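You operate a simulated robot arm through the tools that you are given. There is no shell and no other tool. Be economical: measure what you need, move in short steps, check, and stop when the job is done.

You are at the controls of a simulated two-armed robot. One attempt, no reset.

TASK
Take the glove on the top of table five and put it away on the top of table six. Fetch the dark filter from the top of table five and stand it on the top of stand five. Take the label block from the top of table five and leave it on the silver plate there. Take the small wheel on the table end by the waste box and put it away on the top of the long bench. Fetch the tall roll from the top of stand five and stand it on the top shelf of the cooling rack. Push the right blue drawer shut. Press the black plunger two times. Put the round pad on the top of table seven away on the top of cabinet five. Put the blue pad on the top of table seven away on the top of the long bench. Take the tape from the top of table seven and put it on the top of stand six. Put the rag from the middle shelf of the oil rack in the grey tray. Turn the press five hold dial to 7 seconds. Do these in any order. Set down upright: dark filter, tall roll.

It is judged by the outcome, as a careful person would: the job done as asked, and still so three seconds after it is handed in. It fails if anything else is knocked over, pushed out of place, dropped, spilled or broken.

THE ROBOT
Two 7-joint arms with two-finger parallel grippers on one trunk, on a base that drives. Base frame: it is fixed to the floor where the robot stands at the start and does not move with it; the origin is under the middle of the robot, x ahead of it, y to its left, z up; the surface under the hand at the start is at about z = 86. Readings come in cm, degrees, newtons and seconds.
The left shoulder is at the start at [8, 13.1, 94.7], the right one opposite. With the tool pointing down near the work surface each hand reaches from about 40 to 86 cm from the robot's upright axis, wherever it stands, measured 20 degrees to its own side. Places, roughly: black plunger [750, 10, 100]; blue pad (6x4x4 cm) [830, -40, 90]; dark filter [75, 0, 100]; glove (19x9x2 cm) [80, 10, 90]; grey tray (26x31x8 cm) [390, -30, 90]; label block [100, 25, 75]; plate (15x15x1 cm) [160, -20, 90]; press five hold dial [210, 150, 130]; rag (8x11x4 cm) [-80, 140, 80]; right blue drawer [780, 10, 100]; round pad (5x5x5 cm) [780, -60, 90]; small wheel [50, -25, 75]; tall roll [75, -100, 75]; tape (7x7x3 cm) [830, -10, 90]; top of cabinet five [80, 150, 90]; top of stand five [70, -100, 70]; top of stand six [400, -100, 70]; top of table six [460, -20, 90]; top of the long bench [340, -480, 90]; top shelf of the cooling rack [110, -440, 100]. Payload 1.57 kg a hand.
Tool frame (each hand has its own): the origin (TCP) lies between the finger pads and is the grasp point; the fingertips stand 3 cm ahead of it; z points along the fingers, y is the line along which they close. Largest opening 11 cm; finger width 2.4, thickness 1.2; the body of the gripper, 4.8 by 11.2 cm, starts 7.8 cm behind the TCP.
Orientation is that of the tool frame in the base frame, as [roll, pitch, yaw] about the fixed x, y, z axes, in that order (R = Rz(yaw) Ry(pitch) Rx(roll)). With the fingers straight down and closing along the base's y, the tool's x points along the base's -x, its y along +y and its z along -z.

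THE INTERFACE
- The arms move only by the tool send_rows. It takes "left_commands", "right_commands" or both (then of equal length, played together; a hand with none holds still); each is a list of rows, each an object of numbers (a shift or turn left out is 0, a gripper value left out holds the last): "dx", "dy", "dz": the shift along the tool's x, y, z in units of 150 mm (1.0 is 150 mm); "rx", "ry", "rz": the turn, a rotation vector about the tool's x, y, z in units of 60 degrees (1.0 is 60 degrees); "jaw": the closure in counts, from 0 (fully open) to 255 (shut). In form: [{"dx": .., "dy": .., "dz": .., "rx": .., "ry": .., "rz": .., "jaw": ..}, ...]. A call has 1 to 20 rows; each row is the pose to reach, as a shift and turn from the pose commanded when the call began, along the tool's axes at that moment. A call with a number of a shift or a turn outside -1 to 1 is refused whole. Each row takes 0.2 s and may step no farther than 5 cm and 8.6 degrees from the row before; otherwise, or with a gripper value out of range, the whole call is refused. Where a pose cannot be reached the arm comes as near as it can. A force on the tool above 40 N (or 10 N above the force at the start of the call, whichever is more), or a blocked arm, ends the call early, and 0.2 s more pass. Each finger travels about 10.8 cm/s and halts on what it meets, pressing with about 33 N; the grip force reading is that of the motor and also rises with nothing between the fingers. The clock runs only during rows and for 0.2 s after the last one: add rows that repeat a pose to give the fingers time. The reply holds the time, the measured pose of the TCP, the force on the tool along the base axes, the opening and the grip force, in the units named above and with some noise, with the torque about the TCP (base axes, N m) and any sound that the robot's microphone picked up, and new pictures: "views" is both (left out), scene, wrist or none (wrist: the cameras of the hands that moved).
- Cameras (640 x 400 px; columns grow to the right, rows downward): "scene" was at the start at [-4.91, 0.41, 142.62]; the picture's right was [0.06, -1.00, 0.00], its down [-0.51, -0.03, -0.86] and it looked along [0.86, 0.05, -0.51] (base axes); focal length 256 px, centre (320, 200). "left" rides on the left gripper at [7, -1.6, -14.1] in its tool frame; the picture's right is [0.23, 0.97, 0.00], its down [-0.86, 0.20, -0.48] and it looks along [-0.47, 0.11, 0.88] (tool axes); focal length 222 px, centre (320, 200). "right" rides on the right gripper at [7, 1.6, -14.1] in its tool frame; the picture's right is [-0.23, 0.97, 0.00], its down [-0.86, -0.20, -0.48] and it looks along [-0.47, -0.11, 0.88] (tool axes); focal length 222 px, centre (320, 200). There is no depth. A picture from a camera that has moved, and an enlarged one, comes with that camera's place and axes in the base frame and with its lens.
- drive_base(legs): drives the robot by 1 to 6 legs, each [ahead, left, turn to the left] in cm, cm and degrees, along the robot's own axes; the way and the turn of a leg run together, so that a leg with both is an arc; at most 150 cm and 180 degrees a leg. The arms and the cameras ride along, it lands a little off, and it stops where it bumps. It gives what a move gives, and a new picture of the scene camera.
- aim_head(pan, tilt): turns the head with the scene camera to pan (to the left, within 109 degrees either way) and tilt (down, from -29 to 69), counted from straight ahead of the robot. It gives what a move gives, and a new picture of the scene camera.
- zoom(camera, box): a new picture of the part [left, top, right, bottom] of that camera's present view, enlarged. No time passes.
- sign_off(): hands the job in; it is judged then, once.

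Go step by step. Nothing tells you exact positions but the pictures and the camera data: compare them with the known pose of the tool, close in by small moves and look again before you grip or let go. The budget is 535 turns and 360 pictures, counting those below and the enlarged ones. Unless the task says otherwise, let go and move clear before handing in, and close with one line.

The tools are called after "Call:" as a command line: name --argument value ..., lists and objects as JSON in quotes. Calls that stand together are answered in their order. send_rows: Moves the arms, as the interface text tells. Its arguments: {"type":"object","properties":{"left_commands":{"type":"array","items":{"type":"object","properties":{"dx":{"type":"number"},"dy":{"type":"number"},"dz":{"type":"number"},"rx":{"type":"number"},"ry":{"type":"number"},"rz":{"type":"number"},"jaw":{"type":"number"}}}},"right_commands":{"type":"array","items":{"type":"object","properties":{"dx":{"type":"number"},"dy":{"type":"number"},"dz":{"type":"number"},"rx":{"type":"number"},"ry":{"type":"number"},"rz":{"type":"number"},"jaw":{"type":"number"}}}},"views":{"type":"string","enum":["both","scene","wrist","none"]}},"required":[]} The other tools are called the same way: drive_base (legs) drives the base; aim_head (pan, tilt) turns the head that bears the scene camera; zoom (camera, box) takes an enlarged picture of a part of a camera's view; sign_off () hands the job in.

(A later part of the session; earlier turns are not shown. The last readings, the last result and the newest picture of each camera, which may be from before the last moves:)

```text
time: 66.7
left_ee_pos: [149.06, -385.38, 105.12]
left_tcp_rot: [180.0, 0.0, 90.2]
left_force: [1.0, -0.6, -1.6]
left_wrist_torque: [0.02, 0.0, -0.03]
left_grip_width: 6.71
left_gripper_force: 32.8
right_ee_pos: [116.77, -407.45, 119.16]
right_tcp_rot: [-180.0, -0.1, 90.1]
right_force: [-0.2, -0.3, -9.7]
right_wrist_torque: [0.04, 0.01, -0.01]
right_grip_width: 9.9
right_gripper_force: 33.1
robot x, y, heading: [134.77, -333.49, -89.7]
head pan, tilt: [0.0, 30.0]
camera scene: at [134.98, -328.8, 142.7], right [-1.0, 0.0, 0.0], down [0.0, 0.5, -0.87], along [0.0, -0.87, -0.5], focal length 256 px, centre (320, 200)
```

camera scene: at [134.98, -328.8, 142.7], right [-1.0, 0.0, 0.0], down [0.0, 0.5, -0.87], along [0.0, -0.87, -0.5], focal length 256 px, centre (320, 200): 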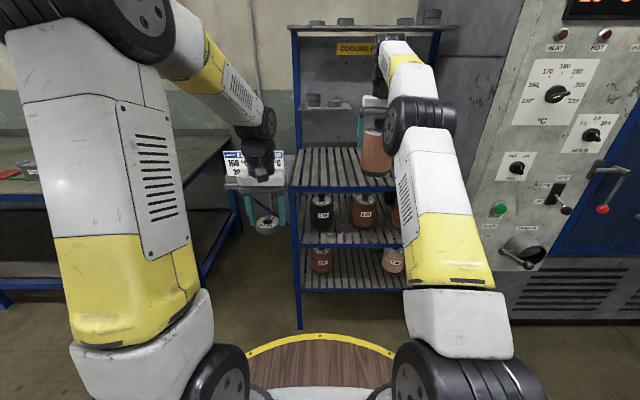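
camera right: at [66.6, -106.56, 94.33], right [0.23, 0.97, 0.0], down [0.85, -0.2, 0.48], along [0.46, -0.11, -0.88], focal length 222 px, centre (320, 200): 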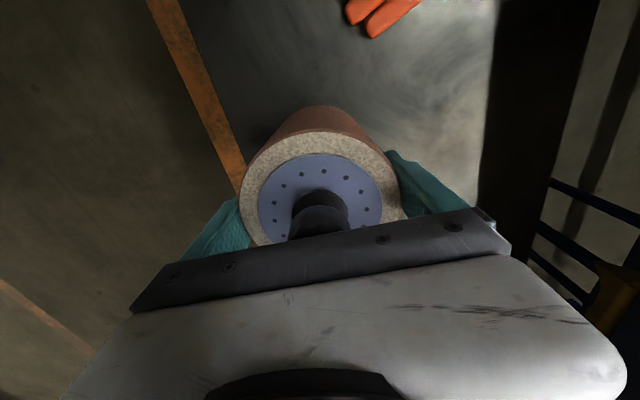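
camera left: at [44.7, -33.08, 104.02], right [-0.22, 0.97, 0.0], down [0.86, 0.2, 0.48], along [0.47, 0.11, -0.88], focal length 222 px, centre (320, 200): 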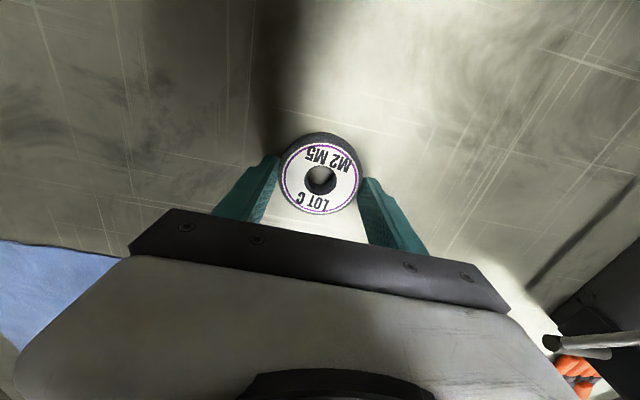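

I zoom on the rack to check its shelves and any signs.

Call:
zoom --camera "scene" --box '[260, 0, 480, 140]'

Call:
zoom --camera "scene" --box '[260, 120, 480, 300]'

Call:
zoom --camera "right" --box '[0, 0, 640, 400]'

```text
2.86 times, centred on (370, 70) of scene
camera zoom: at [134.98, -328.8, 142.7], right [-1.0, 0.0, 0.0], down [0.0, 0.5, -0.87], along [0.0, -0.87, -0.5], focal length 730 px, centre (177, 571)
```

zoom: 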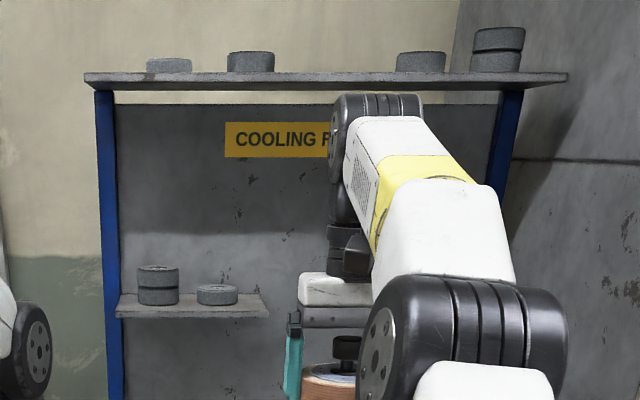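

```text
2.22 times, centred on (370, 210) of scene
camera zoom: at [134.98, -328.8, 142.7], right [-1.0, 0.0, 0.0], down [0.0, 0.5, -0.87], along [0.0, -0.87, -0.5], focal length 568 px, centre (209, 178)
```

zoom: 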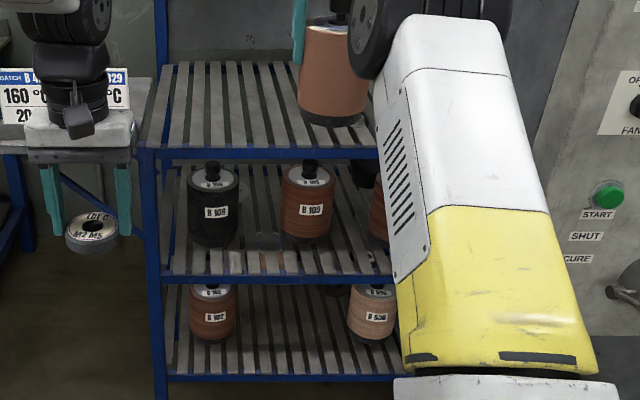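

```text
1.00 times, centred on (320, 200) of right (not enlarged: the box is as wide or as high as the picture)
camera zoom: at [118.45, -400.42, 133.25], right [0.97, -0.23, 0.0], down [-0.2, -0.86, 0.48], along [-0.11, -0.47, -0.88], focal length 222 px, centre (320, 200)
```

zoom: 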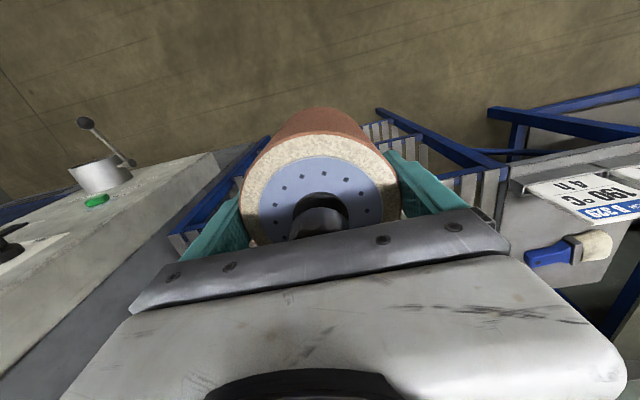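

The top slatted shelf (z≈92) is empty. A sign stands near (162, -429), so I draw the left hand back and up, then drive 30 cm closer.

Call:
send_rows --left_commands '[{"dx": 0.2, "dz": -0.2}, {"dx": 0.4, "dz": -0.4}, {"dx": 0.4, "dz": -0.6}, {"dx": 0.4, "dz": -0.6}]' --views "none"

Call:
drive_base --legs '[[30, 0, 0]]'

Call:
zoom --camera "right" --box '[0, 0, 640, 400]'

```text
time: 67.7
left_ee_pos: [149.0, -379.24, 114.11]
left_tcp_rot: [-179.9, 0.0, 90.1]
left_force: [0.0, 0.7, -1.9]
left_wrist_torque: [0.04, 0.02, 0.0]
left_grip_width: 6.69
left_gripper_force: 33.2
right_ee_pos: [116.89, -407.43, 119.13]
right_tcp_rot: [180.0, 0.0, 90.1]
right_force: [0.5, 0.7, -9.0]
right_wrist_torque: [0.03, 0.01, 0.02]
right_grip_width: 9.88
right_gripper_force: 33.1
robot x, y, heading: [135.16, -333.86, -90.0]
head pan, tilt: [0.0, 30.0]
```

```text
time: 69.8
left_ee_pos: [148.97, -409.39, 114.04]
left_tcp_rot: [-179.9, 0.0, 90.2]
left_force: [-0.3, -0.1, -1.9]
left_wrist_torque: [-0.01, 0.02, -0.05]
left_grip_width: 6.69
left_gripper_force: 32.7
right_ee_pos: [116.86, -437.36, 119.05]
right_tcp_rot: [180.0, -0.1, 90.1]
right_force: [-0.8, -0.1, -7.9]
right_wrist_torque: [0.01, 0.0, 0.01]
right_grip_width: 9.88
right_gripper_force: 32.8
robot x, y, heading: [135.12, -363.57, -90.1]
head pan, tilt: [0.0, 30.0]
camera scene: at [135.0, -358.75, 142.7], right [-1.0, 0.0, 0.0], down [0.0, 0.5, -0.87], along [0.0, -0.87, -0.5], focal length 256 px, centre (320, 200)
```

scene: 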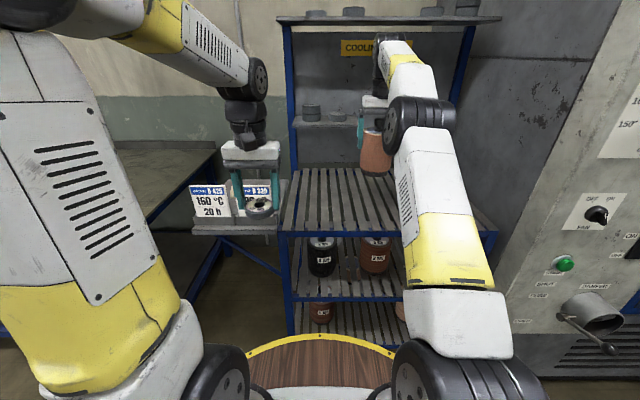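

```text
1.00 times, centred on (320, 200) of right (not enlarged: the box is as wide or as high as the picture)
camera zoom: at [118.47, -430.37, 133.26], right [0.97, -0.23, 0.0], down [-0.2, -0.86, 0.48], along [-0.11, -0.47, -0.88], focal length 222 px, centre (320, 200)
```

zoom: 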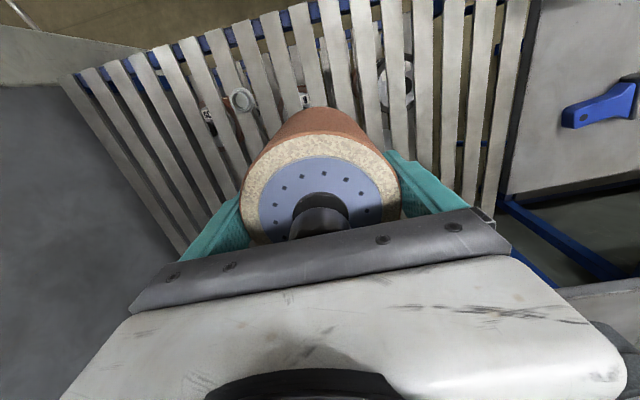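

Shelf is directly under the roll. I extend 5 cm and lower toward it (contact expected near TCP z≈103).

Call:
send_rows --right_commands '[{"dx": -0.18}, {"dx": -0.35}, {"dx": -0.35, "dz": 0.25}, {"dx": -0.35, "dz": 0.5}, {"dx": -0.35, "dz": 0.75}, {"dx": -0.35, "dz": 0.85}, {"dx": -0.35, "dz": 0.85}]' --views "scene"

```text
time: 71.4
left_ee_pos: [149.13, -409.1, 114.09]
left_tcp_rot: [180.0, 0.0, 90.1]
left_force: [0.4, -0.6, -0.5]
left_wrist_torque: [-0.02, 0.02, -0.02]
left_grip_width: 6.71
left_gripper_force: 32.6
right_ee_pos: [116.84, -442.37, 106.72]
right_tcp_rot: [179.9, 0.6, 90.0]
right_force: [-0.3, -3.5, 36.5]
right_wrist_torque: [-0.15, -0.08, -0.43]
right_grip_width: 9.87
right_gripper_force: 33.6
right hand out of reach, approached as far as the arm can: row 1, 2, 3, 4
robot x, y, heading: [134.72, -363.72, -89.7]
head pan, tilt: [0.0, 30.0]
camera scene: at [135.04, -358.61, 142.7], right [-1.0, 0.0, 0.0], down [0.0, 0.5, -0.87], along [0.0, -0.87, -0.5], focal length 256 px, centre (320, 200)
```

scene: 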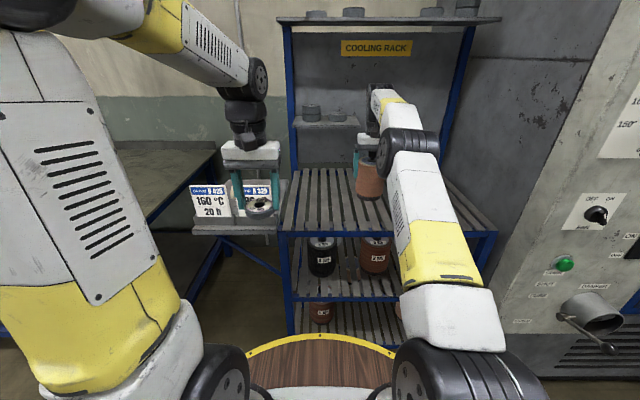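

Force 36 N: contact at TCP 106.7, so shelf z≈95.4. I check by zoom before releasing.

Call:
zoom --camera "scene" --box '[270, 80, 470, 240]'

Call:
zoom --camera "right" --box '[0, 0, 640, 400]'

```text
2.50 times, centred on (370, 160) of scene
camera zoom: at [135.04, -358.61, 142.7], right [-1.0, 0.0, 0.0], down [0.0, 0.5, -0.87], along [0.0, -0.87, -0.5], focal length 639 px, centre (195, 300)
```

zoom: 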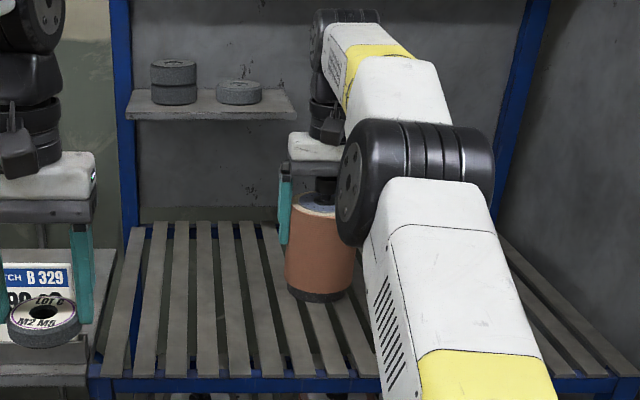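

```text
1.00 times, centred on (320, 200) of right (not enlarged: the box is as wide or as high as the picture)
camera zoom: at [118.41, -435.35, 120.8], right [0.97, -0.23, 0.0], down [-0.2, -0.85, 0.49], along [-0.11, -0.47, -0.87], focal length 222 px, centre (320, 200)
```

zoom: 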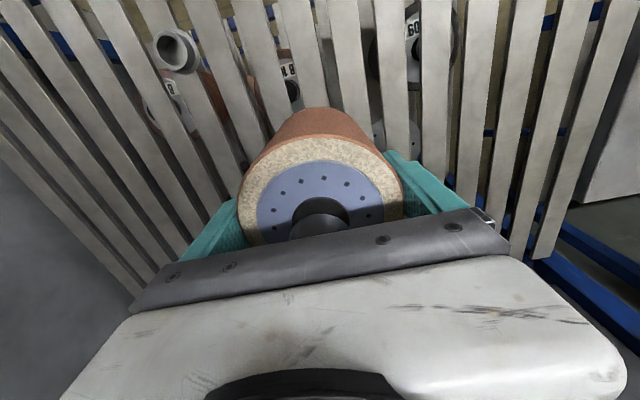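

Roll stands on the slats. I relieve, open, and rise.

Call:
send_rows --right_commands '[{"dz": -0.02}, {"dz": -0.02, "jaw": 0}, {"dz": -0.02, "jaw": 0}, {"dz": -0.02, "jaw": 0}, {"dz": -0.15}, {"dz": -0.3}, {"dz": -0.5}, {"dz": -0.55}, {"dz": -0.55}]' --views "both"

```text
time: 73.4
left_ee_pos: [148.99, -409.31, 114.19]
left_tcp_rot: [-180.0, 0.1, 89.9]
left_force: [1.3, 0.4, -2.2]
left_wrist_torque: [0.0, 0.01, 0.0]
left_grip_width: 6.67
left_gripper_force: 33.2
right_ee_pos: [116.86, -440.22, 113.58]
right_tcp_rot: [-179.9, -0.1, 90.0]
right_force: [0.2, -0.8, 0.0]
right_wrist_torque: [0.02, -0.01, 0.02]
right_grip_width: 11.0
right_gripper_force: 0.0
right hand out of reach, approached as far as the arm can: row 5, 6, 7, 8, 9
robot x, y, heading: [135.01, -364.13, -89.6]
head pan, tilt: [0.0, 30.0]
camera scene: at [135.01, -358.73, 142.7], right [-1.0, 0.0, 0.0], down [0.0, 0.5, -0.87], along [0.0, -0.87, -0.5], focal length 256 px, centre (320, 200)
camera right: at [118.41, -433.36, 127.68], right [0.97, -0.23, 0.0], down [-0.2, -0.86, 0.48], along [-0.11, -0.47, -0.88], focal length 222 px, centre (320, 200)
```

scene: 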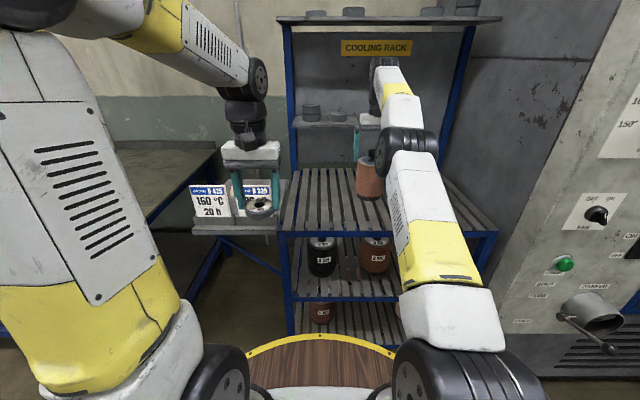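
right: 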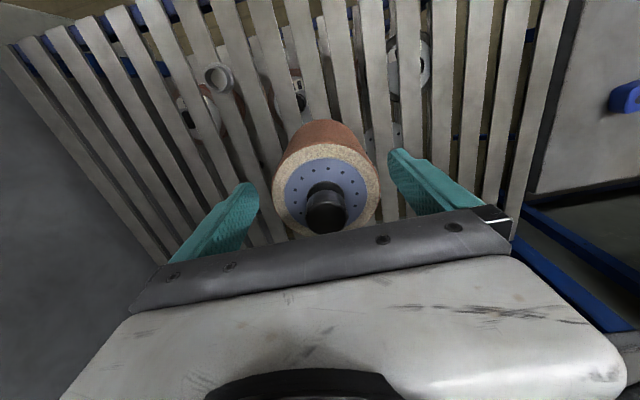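

Roll stands on the shelf. I back away and drive toward the long bench.

Call:
drive_base --legs '[[-45, 0, 0], [0, 130, 0]]'

Call:
aim_head --pan 20 --tilt 25

```text
time: 82.4
left_ee_pos: [282.46, -365.39, 114.05]
left_tcp_rot: [-180.0, 0.0, 89.6]
left_force: [0.0, -0.2, -1.2]
left_wrist_torque: [0.03, 0.01, 0.02]
left_grip_width: 6.69
left_gripper_force: 33.3
right_ee_pos: [250.06, -396.18, 113.57]
right_tcp_rot: [-180.0, -0.1, 89.5]
right_force: [-0.7, -0.4, -0.4]
right_wrist_torque: [-0.01, 0.02, 0.04]
right_grip_width: 10.98
right_gripper_force: 0.1
robot x, y, heading: [269.08, -319.55, -90.5]
head pan, tilt: [0.0, 30.0]
camera scene: at [269.07, -314.66, 142.7], right [-1.0, 0.01, 0.0], down [0.0, 0.5, -0.87], along [-0.01, -0.87, -0.5], focal length 256 px, centre (320, 200)
```

scene: 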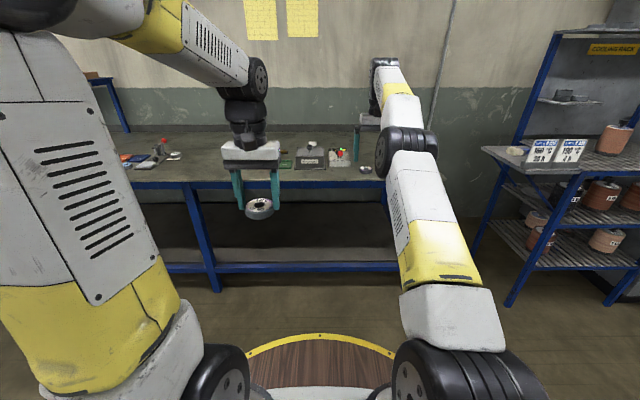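

```text
time: 83.2
left_ee_pos: [282.44, -365.4, 114.06]
left_tcp_rot: [180.0, 0.1, 89.5]
left_force: [0.2, -0.3, -1.8]
left_wrist_torque: [0.02, 0.02, 0.0]
left_grip_width: 6.69
left_gripper_force: 32.9
right_ee_pos: [249.97, -396.09, 113.55]
right_tcp_rot: [179.9, -0.1, 89.5]
right_force: [0.1, 0.6, -0.2]
right_wrist_torque: [0.02, -0.01, -0.01]
right_grip_width: 11.02
right_gripper_force: 0.1
robot x, y, heading: [269.15, -319.68, -90.9]
head pan, tilt: [20.0, 25.0]
camera scene: at [272.22, -314.3, 143.5], right [-0.94, -0.33, 0.0], down [-0.14, 0.4, -0.91], along [0.3, -0.85, -0.42], focal length 256 px, centre (320, 200)
```

scene: 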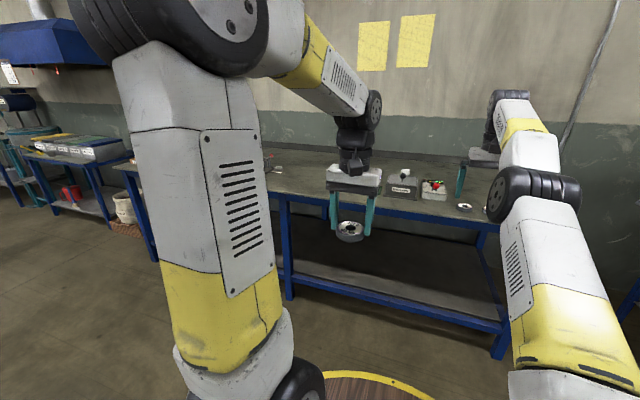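

The bench front is about y=-432, top z≈86. I retract the right hand, move further left and nearer, then look for a free spot.

Call:
send_rows --right_commands '[{"dx": 0.3}, {"dx": 0.6}, {"dx": 0.9}, {"dx": 1.0, "dz": -0.2}, {"dx": 1.0, "dz": -0.2}]' --views "none"

Call:
drive_base --legs '[[0, 35, 1], [45, 0, 0]]'

Call:
aim_head --pan 5 --tilt 35

Call:
zoom --camera "left" --box '[0, 0, 640, 400]'

```text
time: 84.4
left_ee_pos: [282.64, -365.28, 113.9]
left_tcp_rot: [-180.0, -0.1, 89.5]
left_force: [-0.2, 0.5, -0.9]
left_wrist_torque: [-0.02, 0.02, 0.0]
left_grip_width: 6.69
left_gripper_force: 33.2
right_ee_pos: [250.38, -381.15, 116.86]
right_tcp_rot: [180.0, 0.0, 89.6]
right_force: [1.0, 0.6, 1.0]
right_wrist_torque: [0.01, 0.0, 0.05]
right_grip_width: 10.98
right_gripper_force: 0.1
robot x, y, heading: [268.47, -319.26, -90.6]
head pan, tilt: [20.0, 25.0]
```

```text
time: 89.0
left_ee_pos: [317.88, -409.98, 114.11]
left_tcp_rot: [-179.9, -0.1, 90.1]
left_force: [0.3, 0.5, -1.3]
left_wrist_torque: [-0.01, 0.01, -0.03]
left_grip_width: 6.66
left_gripper_force: 33.1
right_ee_pos: [285.85, -426.1, 116.79]
right_tcp_rot: [-179.9, -0.1, 90.1]
right_force: [-0.2, -0.7, 0.2]
right_wrist_torque: [0.02, -0.01, -0.02]
right_grip_width: 10.98
right_gripper_force: 0.1
robot x, y, heading: [303.76, -364.26, -90.1]
head pan, tilt: [20.0, 25.0]
camera scene: at [307.06, -359.03, 143.5], right [-0.94, -0.34, 0.0], down [-0.15, 0.4, -0.91], along [0.31, -0.85, -0.42], focal length 256 px, centre (320, 200)
```

scene: 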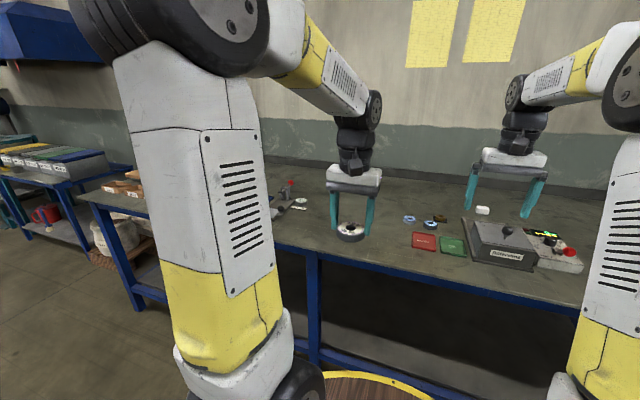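

```text
time: 89.7
left_ee_pos: [317.8, -409.98, 114.07]
left_tcp_rot: [-180.0, 0.1, 90.1]
left_force: [-0.1, -0.5, -1.9]
left_wrist_torque: [0.0, -0.01, -0.01]
left_grip_width: 6.69
left_gripper_force: 32.9
right_ee_pos: [285.82, -426.05, 116.74]
right_tcp_rot: [-180.0, -0.1, 90.1]
right_force: [0.1, -0.8, 0.5]
right_wrist_torque: [-0.03, -0.06, 0.0]
right_grip_width: 11.0
right_gripper_force: 0.0
robot x, y, heading: [303.67, -363.98, -89.7]
head pan, tilt: [5.0, 35.0]
camera scene: at [304.68, -359.16, 141.93], right [-1.0, -0.09, 0.0], down [-0.05, 0.57, -0.82], along [0.07, -0.82, -0.57], focal length 256 px, centre (320, 200)
```

scene: 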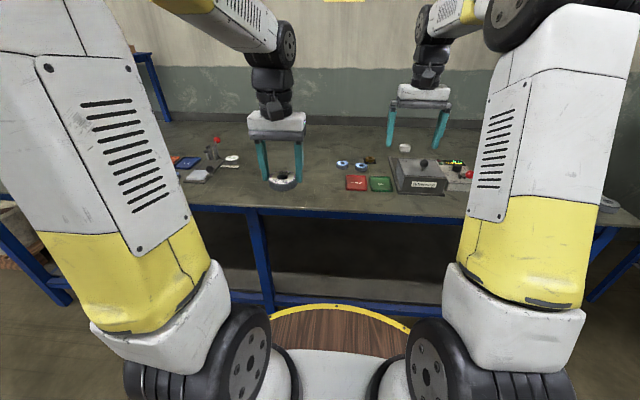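

```text
1.00 times, centred on (320, 200) of left (not enlarged: the box is as wide or as high as the picture)
camera zoom: at [316.34, -402.96, 128.15], right [0.97, 0.23, 0.0], down [0.2, -0.86, 0.48], along [0.11, -0.47, -0.88], focal length 222 px, centre (320, 200)
```

zoom: 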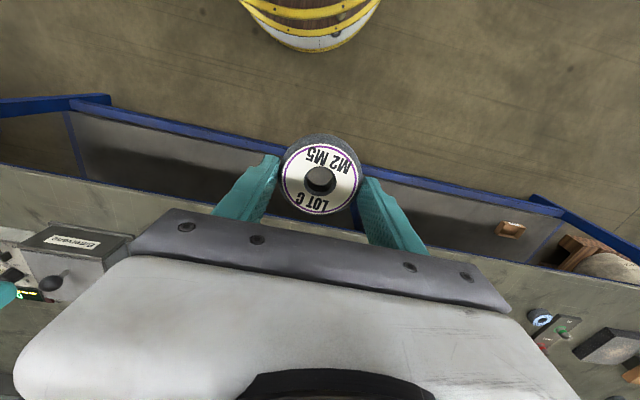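

Free area on the bench around (322, -448). I drive 22 cm closer and then extend and lower the left hand.

Call:
drive_base --legs '[[22, 0, 0]]'

Call:
send_rows --left_commands '[{"dx": -0.3, "dy": 0.05}, {"dx": -0.6, "dy": 0.1}, {"dx": -0.9, "dy": 0.15}, {"dx": -1.0, "dy": 0.2, "dz": 0.25}, {"dx": -1.0, "dy": 0.2, "dz": 0.55}, {"dx": -1.0, "dy": 0.2, "dz": 0.85}, {"dx": -1.0, "dy": 0.2, "dz": 1.0}, {"dx": -1.0, "dy": 0.2, "dz": 1.0}]'

```text
time: 91.4
left_ee_pos: [318.22, -431.98, 113.99]
left_tcp_rot: [180.0, 0.1, 90.3]
left_force: [-0.1, 0.3, -2.1]
left_wrist_torque: [0.0, -0.02, 0.0]
left_grip_width: 6.71
left_gripper_force: 33.1
right_ee_pos: [286.2, -448.42, 116.63]
right_tcp_rot: [-180.0, 0.0, 90.3]
right_force: [0.6, -1.6, 0.8]
right_wrist_torque: [-0.01, 0.0, -0.03]
right_grip_width: 11.01
right_gripper_force: 0.1
robot x, y, heading: [303.86, -386.21, -89.6]
head pan, tilt: [5.0, 35.0]
camera scene: at [304.73, -381.27, 141.92], right [-1.0, -0.09, 0.0], down [-0.05, 0.57, -0.82], along [0.08, -0.82, -0.57], focal length 256 px, centre (320, 200)
```

scene: 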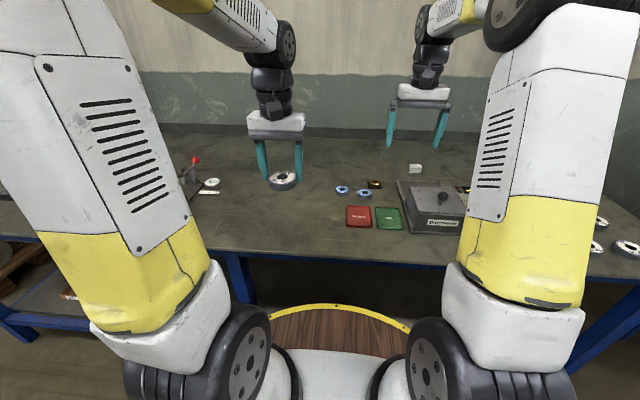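

```text
time: 93.2
left_ee_pos: [321.28, -447.18, 98.91]
left_tcp_rot: [180.0, 0.0, 90.3]
left_force: [-0.7, -0.8, -1.7]
left_wrist_torque: [-0.04, -0.02, 0.0]
left_grip_width: 6.7
left_gripper_force: 33.3
right_ee_pos: [286.16, -448.29, 116.79]
right_tcp_rot: [179.9, 0.0, 90.3]
right_force: [-0.8, -0.3, -0.4]
right_wrist_torque: [0.02, -0.05, -0.02]
right_grip_width: 11.01
right_gripper_force: 0.2
robot x, y, heading: [304.05, -386.21, -89.6]
head pan, tilt: [5.0, 35.0]
camera scene: at [304.73, -381.29, 141.92], right [-1.0, -0.09, 0.0], down [-0.05, 0.57, -0.82], along [0.08, -0.82, -0.57], focal length 256 px, centre (320, 200)
camera left: at [319.66, -440.06, 113.02], right [0.97, 0.23, 0.0], down [0.2, -0.85, 0.48], along [0.11, -0.47, -0.88], focal length 222 px, centre (320, 200)
```

scene: 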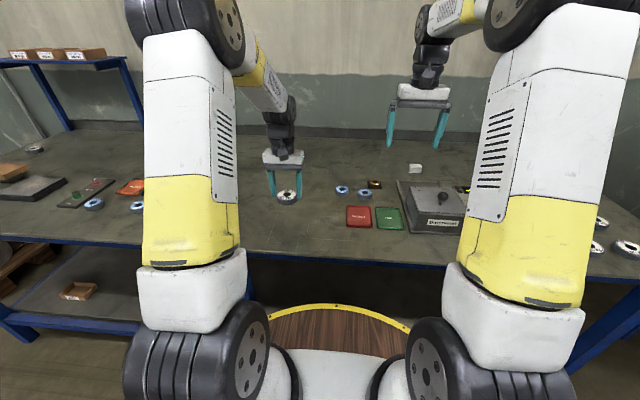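
left: 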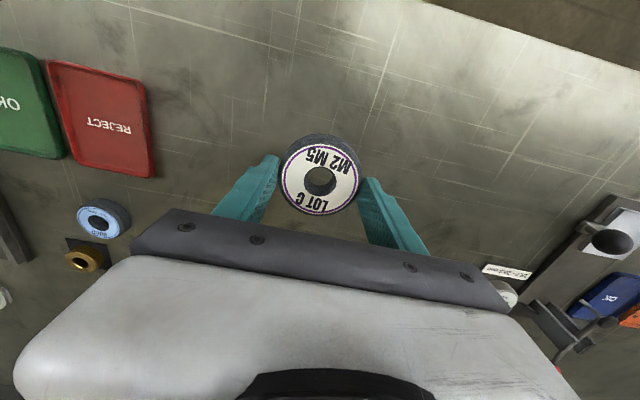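

Spot is clear. Lowering carefully.

Call:
send_rows --left_commands '[{"dz": 0.2}, {"dz": 0.4}, {"dz": 0.48}, {"dz": 0.52}, {"dz": 0.52}]' --views "none"

Call:
send_rows --left_commands '[{"dz": 0.02}, {"dz": 0.04}, {"dz": 0.04}]' --views "none"

```text
time: 94.4
left_ee_pos: [321.29, -447.06, 91.12]
left_tcp_rot: [-180.0, 0.0, 90.4]
left_force: [0.6, -0.6, -1.2]
left_wrist_torque: [0.04, -0.05, -0.03]
left_grip_width: 6.69
left_gripper_force: 33.2
right_ee_pos: [286.17, -448.31, 116.7]
right_tcp_rot: [-180.0, -0.1, 90.2]
right_force: [0.7, -0.2, 0.9]
right_wrist_torque: [-0.03, 0.01, 0.01]
right_grip_width: 11.01
right_gripper_force: 0.0
robot x, y, heading: [304.15, -386.35, -89.6]
head pan, tilt: [5.0, 35.0]
```

```text
time: 95.2
left_ee_pos: [321.11, -447.05, 90.82]
left_tcp_rot: [179.9, 0.3, 90.3]
left_force: [0.1, 5.8, 34.3]
left_wrist_torque: [0.15, -0.06, 0.06]
left_grip_width: 6.73
left_gripper_force: 33.0
right_ee_pos: [286.2, -448.11, 116.74]
right_tcp_rot: [180.0, 0.0, 90.3]
right_force: [-0.4, -0.9, 0.7]
right_wrist_torque: [0.0, 0.0, -0.02]
right_grip_width: 10.99
right_gripper_force: 0.0
robot x, y, heading: [303.52, -386.48, -89.5]
head pan, tilt: [5.0, 35.0]
```

Contact: the wheel is on the bench. I release and rise.

Call:
send_rows --left_commands '[{"dz": -0.02}, {"dz": -0.02, "jaw": 0}, {"dz": -0.02, "jaw": 0}, {"dz": -0.02, "jaw": 0}, {"dz": -0.2}, {"dz": -0.5}, {"dz": -0.8}, {"dz": -1.0}, {"dz": -1.0}]' --views "wrist"

```text
time: 97.2
left_ee_pos: [321.19, -446.86, 105.81]
left_tcp_rot: [180.0, -0.1, 90.5]
left_force: [-0.3, 0.1, 0.0]
left_wrist_torque: [0.01, 0.02, 0.02]
left_grip_width: 10.96
left_gripper_force: 0.1
right_ee_pos: [286.08, -448.29, 116.7]
right_tcp_rot: [179.9, -0.1, 90.3]
right_force: [0.1, -0.6, 0.3]
right_wrist_torque: [-0.03, -0.01, 0.01]
right_grip_width: 10.99
right_gripper_force: 0.0
robot x, y, heading: [303.97, -386.8, -89.7]
head pan, tilt: [5.0, 35.0]
camera left: at [319.56, -439.96, 119.9], right [0.97, 0.23, 0.0], down [0.2, -0.85, 0.48], along [0.11, -0.46, -0.88], focal length 222 px, centre (320, 200)
```

left: 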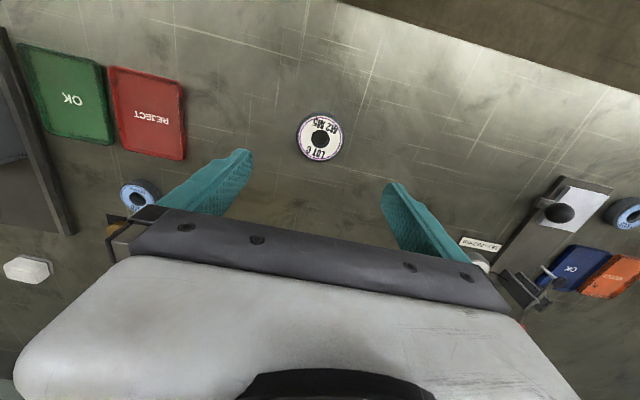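

Wheel placed on the bench. Next is the rag on the oil rack: I back away, turn around and drive toward the start area.

Call:
drive_base --legs '[[-100, 0, 0], [0, 0, 180], [0, 150, 0], [0, 150, 0], [130, 0, 0]]'

Call:
aim_head --pan -60 --tilt 30

Call:
aim_head --pan 25 --tilt 20

```text
time: 129.7
left_ee_pos: [-8.79, -85.94, 105.83]
left_tcp_rot: [-179.9, 0.0, -90.8]
left_force: [0.1, -0.5, 0.2]
left_wrist_torque: [0.02, -0.01, 0.0]
left_grip_width: 11.01
left_gripper_force: 0.1
right_ee_pos: [26.37, -85.21, 116.83]
right_tcp_rot: [-180.0, -0.1, -90.6]
right_force: [-0.1, -0.1, 0.3]
right_wrist_torque: [0.01, 0.0, 0.01]
right_grip_width: 10.99
right_gripper_force: 0.1
robot x, y, heading: [7.67, -146.83, 89.0]
head pan, tilt: [5.0, 35.0]
camera scene: at [6.71, -152.17, 141.92], right [1.0, 0.08, 0.0], down [0.04, -0.57, -0.82], along [-0.06, 0.82, -0.57], focal length 256 px, centre (320, 200)
```

scene: 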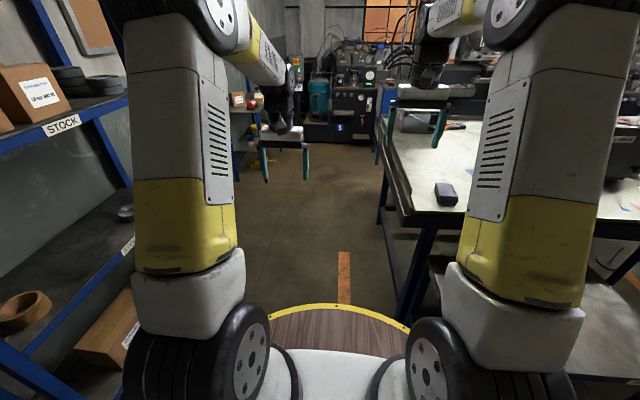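

```text
time: 131.1
left_ee_pos: [-8.65, -86.07, 105.81]
left_tcp_rot: [180.0, 0.0, -90.7]
left_force: [-0.1, -0.3, 0.6]
left_wrist_torque: [0.02, -0.01, 0.01]
left_grip_width: 11.0
left_gripper_force: 0.1
right_ee_pos: [26.35, -85.19, 116.84]
right_tcp_rot: [180.0, 0.0, -90.7]
right_force: [0.3, 0.6, 1.1]
right_wrist_torque: [-0.02, -0.02, 0.02]
right_grip_width: 11.01
right_gripper_force: 0.1
robot x, y, heading: [7.7, -147.29, 89.3]
head pan, tilt: [-60.0, 30.0]
camera scene: at [15.25, -156.51, 142.7], right [0.49, -0.87, 0.0], down [-0.44, -0.25, -0.87], along [0.75, 0.42, -0.5], focal length 256 px, centre (320, 200)
```

scene: 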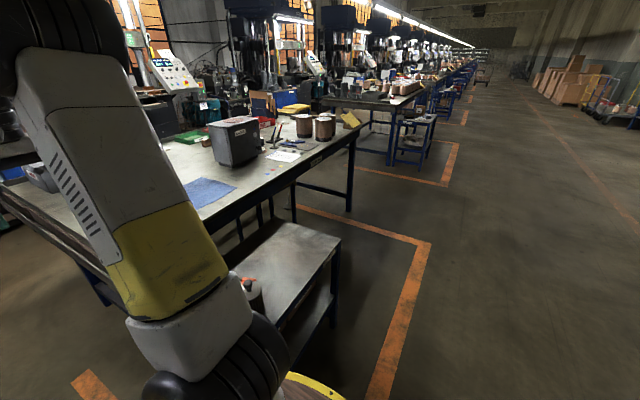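

```text
time: 132.7
left_ee_pos: [-8.73, -85.96, 105.78]
left_tcp_rot: [180.0, 0.1, -90.7]
left_force: [0.3, -0.5, 0.6]
left_wrist_torque: [0.0, 0.02, 0.01]
left_grip_width: 10.99
left_gripper_force: 0.1
right_ee_pos: [26.23, -85.28, 116.92]
right_tcp_rot: [-180.0, -0.1, -90.7]
right_force: [-0.5, -0.1, -0.5]
right_wrist_torque: [0.03, -0.01, 0.02]
right_grip_width: 10.98
right_gripper_force: 0.1
robot x, y, heading: [7.5, -146.95, 89.6]
head pan, tilt: [25.0, 20.0]
camera scene: at [3.54, -152.46, 144.31], right [0.91, 0.41, 0.0], down [0.14, -0.31, -0.94], along [-0.39, 0.86, -0.34], focal length 256 px, centre (320, 200)
```

scene: 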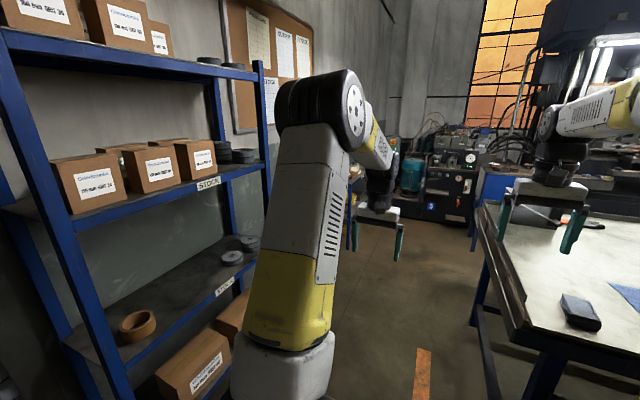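

I check the filter in passing.

Call:
aim_head --pan -35 --tilt 45

```text
time: 134.0
left_ee_pos: [-8.72, -86.1, 105.78]
left_tcp_rot: [-180.0, 0.0, -90.7]
left_force: [0.2, 0.2, 0.0]
left_wrist_torque: [-0.02, 0.01, 0.0]
left_grip_width: 11.01
left_gripper_force: 0.0
right_ee_pos: [26.27, -85.23, 116.77]
right_tcp_rot: [-179.9, -0.1, -90.8]
right_force: [0.1, 0.0, 0.3]
right_wrist_torque: [0.03, 0.01, 0.0]
right_grip_width: 11.0
right_gripper_force: 0.0
robot x, y, heading: [7.5, -147.0, 89.2]
head pan, tilt: [-35.0, 45.0]
camera scene: at [12.11, -154.34, 140.44], right [0.81, -0.58, 0.0], down [-0.41, -0.57, -0.71], along [0.41, 0.57, -0.71], focal length 256 px, centre (320, 200)
```

scene: 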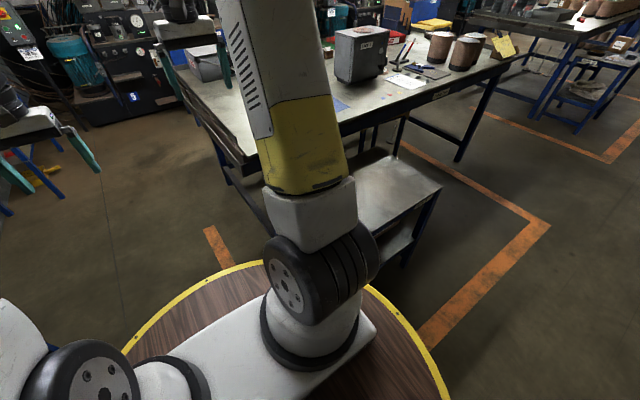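

Arm hides it; I'll check again later. I go on toward the oil rack.

Call:
drive_base --legs '[[0, 20, 0.5], [130, 0, 0]]'

Call:
aim_head --pan 30 --tilt 30

```text
time: 141.7
left_ee_pos: [-26.64, 44.32, 105.9]
left_tcp_rot: [179.9, 0.0, -91.2]
left_force: [-0.8, 0.9, 0.7]
left_wrist_torque: [-0.02, 0.03, -0.01]
left_grip_width: 11.0
left_gripper_force: 0.1
right_ee_pos: [8.47, 44.91, 116.78]
right_tcp_rot: [-180.0, 0.0, -91.1]
right_force: [0.0, -0.2, -0.9]
right_wrist_torque: [0.02, 0.01, -0.03]
right_grip_width: 11.02
right_gripper_force: 0.1
robot x, y, heading: [-10.92, -16.49, 88.5]
head pan, tilt: [-35.0, 45.0]
camera scene: at [-6.47, -24.06, 140.44], right [0.81, -0.59, 0.0], down [-0.42, -0.57, -0.71], along [0.42, 0.57, -0.71], focal length 256 px, centre (320, 200)
```

scene: 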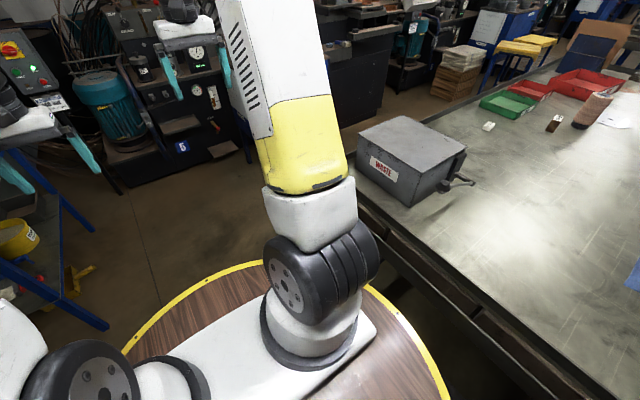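

```text
time: 143.1
left_ee_pos: [-26.64, 44.46, 105.78]
left_tcp_rot: [180.0, 0.0, -91.2]
left_force: [0.0, 0.4, 0.8]
left_wrist_torque: [0.07, 0.0, -0.01]
left_grip_width: 11.0
left_gripper_force: 0.1
right_ee_pos: [8.34, 44.95, 116.77]
right_tcp_rot: [-180.0, -0.1, -91.1]
right_force: [0.3, 0.4, 1.0]
right_wrist_torque: [-0.02, -0.01, 0.0]
right_grip_width: 10.99
right_gripper_force: 0.0
robot x, y, heading: [-11.13, -16.63, 88.7]
head pan, tilt: [30.0, 30.0]
camera scene: at [-15.62, -22.69, 142.7], right [0.88, 0.48, 0.0], down [0.24, -0.44, -0.87], along [-0.42, 0.76, -0.5], focal length 256 px, centre (320, 200)
```

scene: 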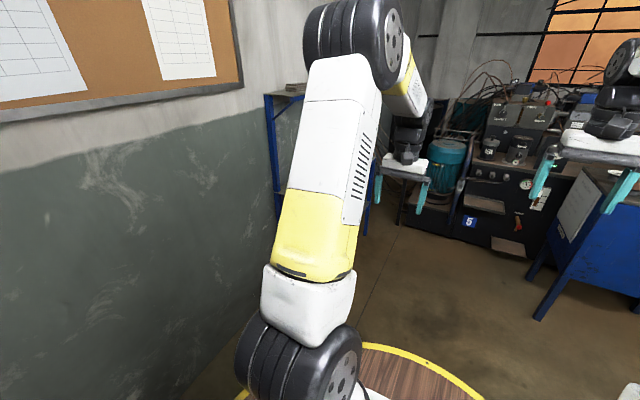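

The oil rack stands along the left wall facing +x, about y 76–156, front at x≈-68. I retract the hands, turn left to face it and slide along to it.

Call:
send_rows --left_commands '[{"dx": 0.3, "dz": -0.2}, {"dx": 0.6, "dz": -0.4}, {"dx": 0.8, "dz": -0.6}, {"dx": 0.8, "dz": -0.6}]' --right_commands '[{"dx": 0.3}, {"dx": 0.6}, {"dx": 0.8}, {"dx": 0.8}]' --views "none"

Call:
drive_base --legs '[[0, 0, 91], [0, -110, 0]]'

Call:
aim_head --pan 0 --tilt 35

```text
refused: row 1 steps farther than a row can; nothing moved
```

```text
time: 152.5
left_ee_pos: [-68.93, 77.73, 105.8]
left_tcp_rot: [179.9, 0.0, -1.9]
left_force: [0.3, 0.3, 1.0]
left_wrist_torque: [-0.01, 0.0, 0.0]
left_grip_width: 10.99
left_gripper_force: 0.0
right_ee_pos: [-68.89, 112.7, 116.74]
right_tcp_rot: [180.0, -0.1, -1.8]
right_force: [-0.2, 0.3, -0.6]
right_wrist_torque: [0.04, -0.01, 0.03]
right_grip_width: 11.0
right_gripper_force: 0.1
robot x, y, heading: [-7.71, 92.51, 177.9]
head pan, tilt: [30.0, 30.0]
camera scene: at [-1.65, 87.85, 142.7], right [-0.47, 0.88, 0.0], down [0.44, 0.24, -0.87], along [-0.76, -0.41, -0.5], focal length 256 px, centre (320, 200)
```

scene: 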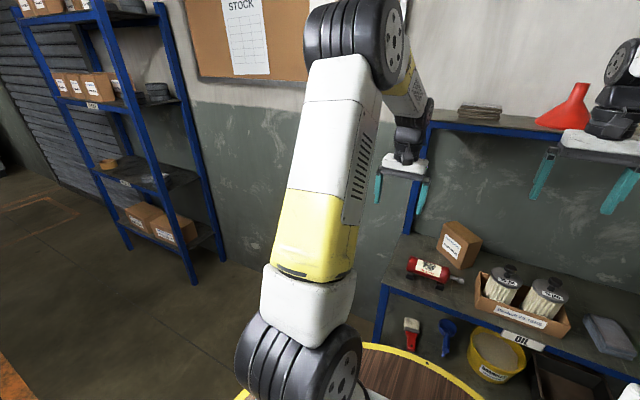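

```text
time: 153.4
left_ee_pos: [-68.83, 77.68, 105.82]
left_tcp_rot: [-180.0, 0.1, -1.9]
left_force: [0.1, -0.7, 0.5]
left_wrist_torque: [0.01, -0.04, 0.01]
left_grip_width: 11.0
left_gripper_force: 0.1
right_ee_pos: [-68.99, 112.87, 116.81]
right_tcp_rot: [179.9, -0.1, -1.8]
right_force: [0.5, 0.4, 0.5]
right_wrist_torque: [0.0, 0.02, 0.01]
right_grip_width: 11.0
right_gripper_force: 0.0
robot x, y, heading: [-7.68, 93.04, 178.2]
head pan, tilt: [0.0, 35.0]
camera scene: at [-2.48, 92.4, 141.92], right [0.03, 1.0, 0.0], down [0.57, -0.02, -0.82], along [-0.82, 0.03, -0.57], focal length 256 px, centre (320, 200)
```

scene: 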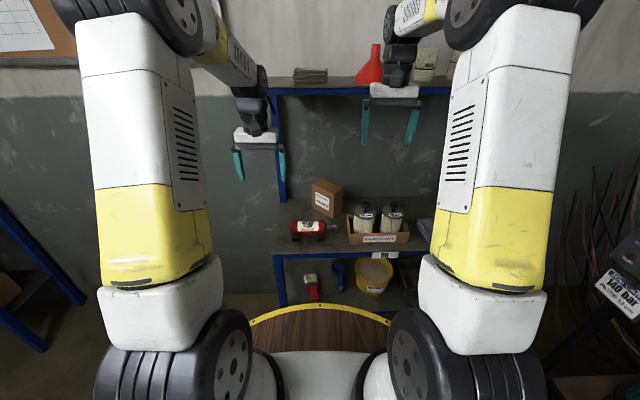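

The rag lies on the middle shelf near (-78, 138). I look with the right wrist camera and the head panned.

Call:
zoom --camera "right" --box '[0, 0, 640, 400]'

Call:
aim_head --pan -50 --tilt 30

```text
1.00 times, centred on (320, 200) of right (not enlarged: the box is as wide or as high as the picture)
camera zoom: at [-62.06, 110.89, 130.9], right [-0.26, -0.97, 0.0], down [-0.85, 0.23, 0.48], along [-0.46, 0.12, -0.88], focal length 222 px, centre (320, 200)
```

zoom: 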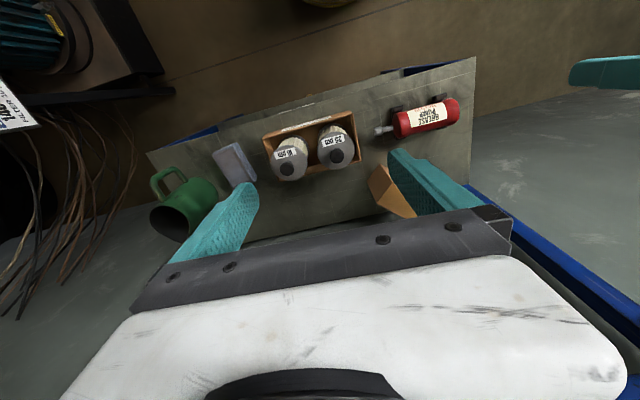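

```text
time: 154.6
left_ee_pos: [-68.97, 77.61, 105.86]
left_tcp_rot: [179.9, 0.0, -2.0]
left_force: [0.1, -0.3, 0.3]
left_wrist_torque: [-0.04, -0.03, 0.01]
left_grip_width: 11.0
left_gripper_force: 0.0
right_ee_pos: [-68.92, 112.79, 116.71]
right_tcp_rot: [-180.0, -0.1, -1.8]
right_force: [0.4, 0.6, 0.6]
right_wrist_torque: [0.0, 0.0, -0.01]
right_grip_width: 11.0
right_gripper_force: 0.2
robot x, y, heading: [-7.58, 92.73, 178.1]
head pan, tilt: [-50.0, 30.0]
camera scene: at [0.73, 99.23, 142.7], right [0.79, 0.62, 0.0], down [0.31, -0.39, -0.87], along [-0.54, 0.68, -0.5], focal length 256 px, centre (320, 200)
```

scene: 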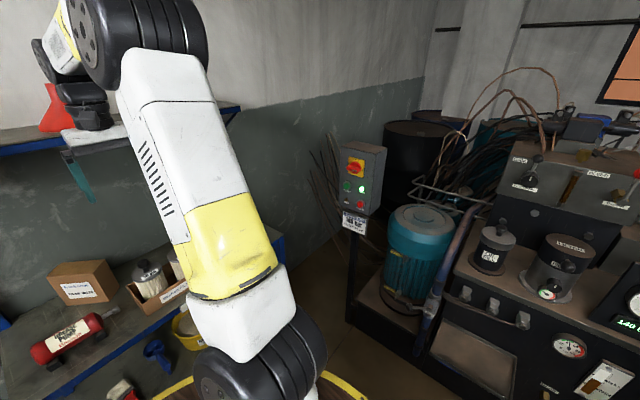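

Rag spans about x -81..-70, y 133–141, between a tin box and a green jug. I bring the right hand over its front half.

Call:
send_rows --right_commands '[{"dy": -0.3}, {"dy": -0.6}, {"dy": -0.9}, {"dy": -1.0}, {"dy": -1.0}]' --views "none"

Call:
send_rows --right_commands '[{"dy": -0.25, "dx": -0.1}, {"dy": -0.45, "dx": -0.2, "jaw": 35}, {"dy": -0.58, "dx": -0.25, "dz": 0.2}, {"dy": -0.58, "dx": -0.25, "dz": 0.5}, {"dy": -0.58, "dx": -0.25, "dz": 0.8}, {"dy": -0.58, "dx": -0.25, "dz": 1.0}, {"dy": -0.58, "dx": -0.25, "dz": 1.0}]' --views "both"

```text
time: 155.8
left_ee_pos: [-68.77, 77.75, 105.85]
left_tcp_rot: [-180.0, 0.0, -2.0]
left_force: [-0.4, -0.1, -0.2]
left_wrist_torque: [-0.02, -0.02, -0.02]
left_grip_width: 11.03
left_gripper_force: 0.1
right_ee_pos: [-68.43, 127.89, 116.9]
right_tcp_rot: [179.9, -0.1, -1.9]
right_force: [-0.9, 0.6, -0.6]
right_wrist_torque: [-0.01, -0.01, 0.01]
right_grip_width: 11.0
right_gripper_force: 0.1
robot x, y, heading: [-7.66, 92.84, 178.6]
head pan, tilt: [-50.0, 30.0]
```

```text
time: 157.4
left_ee_pos: [-68.95, 77.79, 105.82]
left_tcp_rot: [179.9, 0.0, -1.9]
left_force: [-0.5, -0.3, 0.5]
left_wrist_torque: [-0.02, -0.02, 0.0]
left_grip_width: 11.02
left_gripper_force: 0.0
right_ee_pos: [-71.85, 136.33, 101.79]
right_tcp_rot: [-180.0, -0.2, -1.9]
right_force: [0.1, -0.4, 0.0]
right_wrist_torque: [0.02, -0.02, 0.01]
right_grip_width: 9.48
right_gripper_force: 0.1
robot x, y, heading: [-7.31, 93.19, 178.0]
head pan, tilt: [-50.0, 30.0]
camera scene: at [0.74, 99.24, 142.7], right [0.79, 0.62, 0.0], down [0.31, -0.39, -0.87], along [-0.53, 0.68, -0.5], focal length 256 px, centre (320, 200)
camera right: at [-65.04, 134.51, 115.98], right [-0.26, -0.97, 0.0], down [-0.85, 0.23, 0.48], along [-0.46, 0.12, -0.88], focal length 222 px, centre (320, 200)
```

scene: 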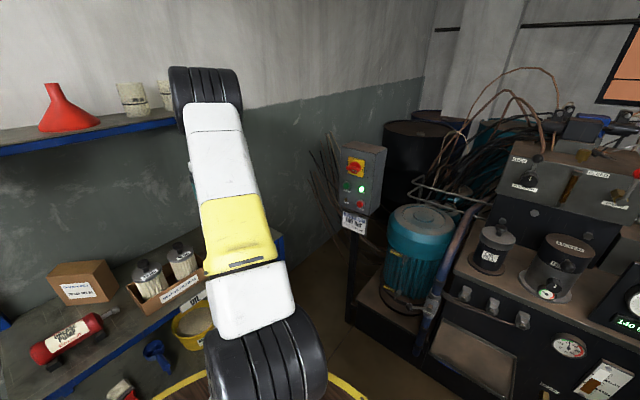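
right: 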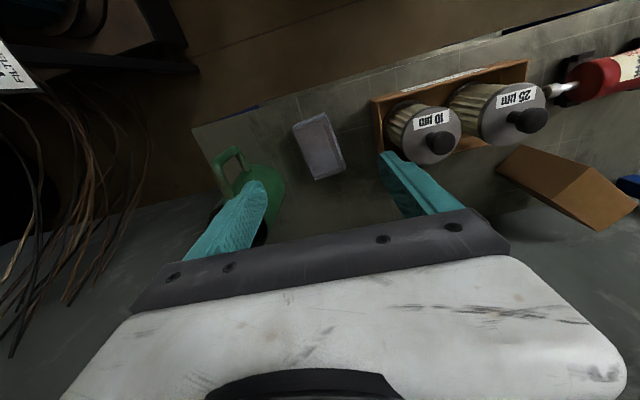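

Rag centre (-75.4, 137.1). I adjust slightly and descend.

Call:
send_rows --right_commands '[{"dy": -0.05, "dx": -0.14, "dz": 0.2}, {"dy": -0.05, "dx": -0.14, "dz": 0.5}, {"dy": -0.05, "dx": -0.14, "dz": 0.8}, {"dy": -0.05, "dx": -0.14, "dz": 1.0}, {"dy": -0.05, "dx": -0.14, "dz": 1.0}]' --views "wrist"

```text
time: 158.6
left_ee_pos: [-68.81, 77.7, 105.82]
left_tcp_rot: [180.0, 0.0, -2.0]
left_force: [-0.7, -0.6, -0.1]
left_wrist_torque: [0.02, 0.01, -0.03]
left_grip_width: 11.01
left_gripper_force: 0.1
right_ee_pos: [-73.98, 137.38, 86.85]
right_tcp_rot: [-180.0, 0.0, -1.8]
right_force: [0.5, -0.5, 0.1]
right_wrist_torque: [0.01, 0.01, -0.01]
right_grip_width: 9.51
right_gripper_force: 0.0
robot x, y, heading: [-7.88, 92.41, 178.3]
head pan, tilt: [-50.0, 30.0]
camera right: at [-67.08, 135.5, 100.98], right [-0.26, -0.97, 0.0], down [-0.85, 0.23, 0.48], along [-0.46, 0.12, -0.88], focal length 222 px, centre (320, 200)
```

right: 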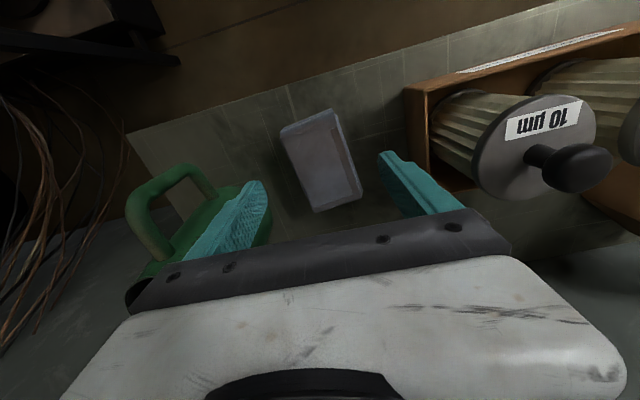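

Good alignment. I descend to just above the shelf.

Call:
send_rows --right_commands '[{"dz": 0.2}, {"dz": 0.4}, {"dz": 0.55}, {"dz": 0.63}, {"dz": 0.68}, {"dz": 0.68}]' --views "wrist"

```text
time: 160.1
left_ee_pos: [-68.8, 77.59, 105.77]
left_tcp_rot: [-180.0, -0.1, -1.9]
left_force: [0.3, 1.0, 0.2]
left_wrist_torque: [0.01, 0.04, 0.0]
left_grip_width: 11.0
left_gripper_force: 0.0
right_ee_pos: [-73.97, 137.5, 76.91]
right_tcp_rot: [-179.9, 0.0, -1.8]
right_force: [6.6, -0.6, 10.7]
right_wrist_torque: [-0.62, -0.33, 0.35]
right_grip_width: 9.64
right_gripper_force: 1.1
robot x, y, heading: [-7.73, 92.78, 178.3]
head pan, tilt: [-50.0, 30.0]
stopped in row 6 (right hand): the force on the tool passed its limit at 42 N (the readings are from after the stop); the commanded pose is now the measured one
camera right: at [-67.13, 135.68, 91.14], right [-0.26, -0.97, 0.0], down [-0.85, 0.23, 0.48], along [-0.46, 0.12, -0.88], focal length 222 px, centre (320, 200)
```

right: 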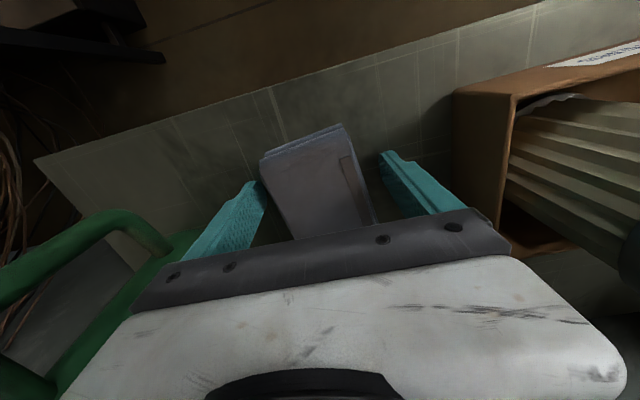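

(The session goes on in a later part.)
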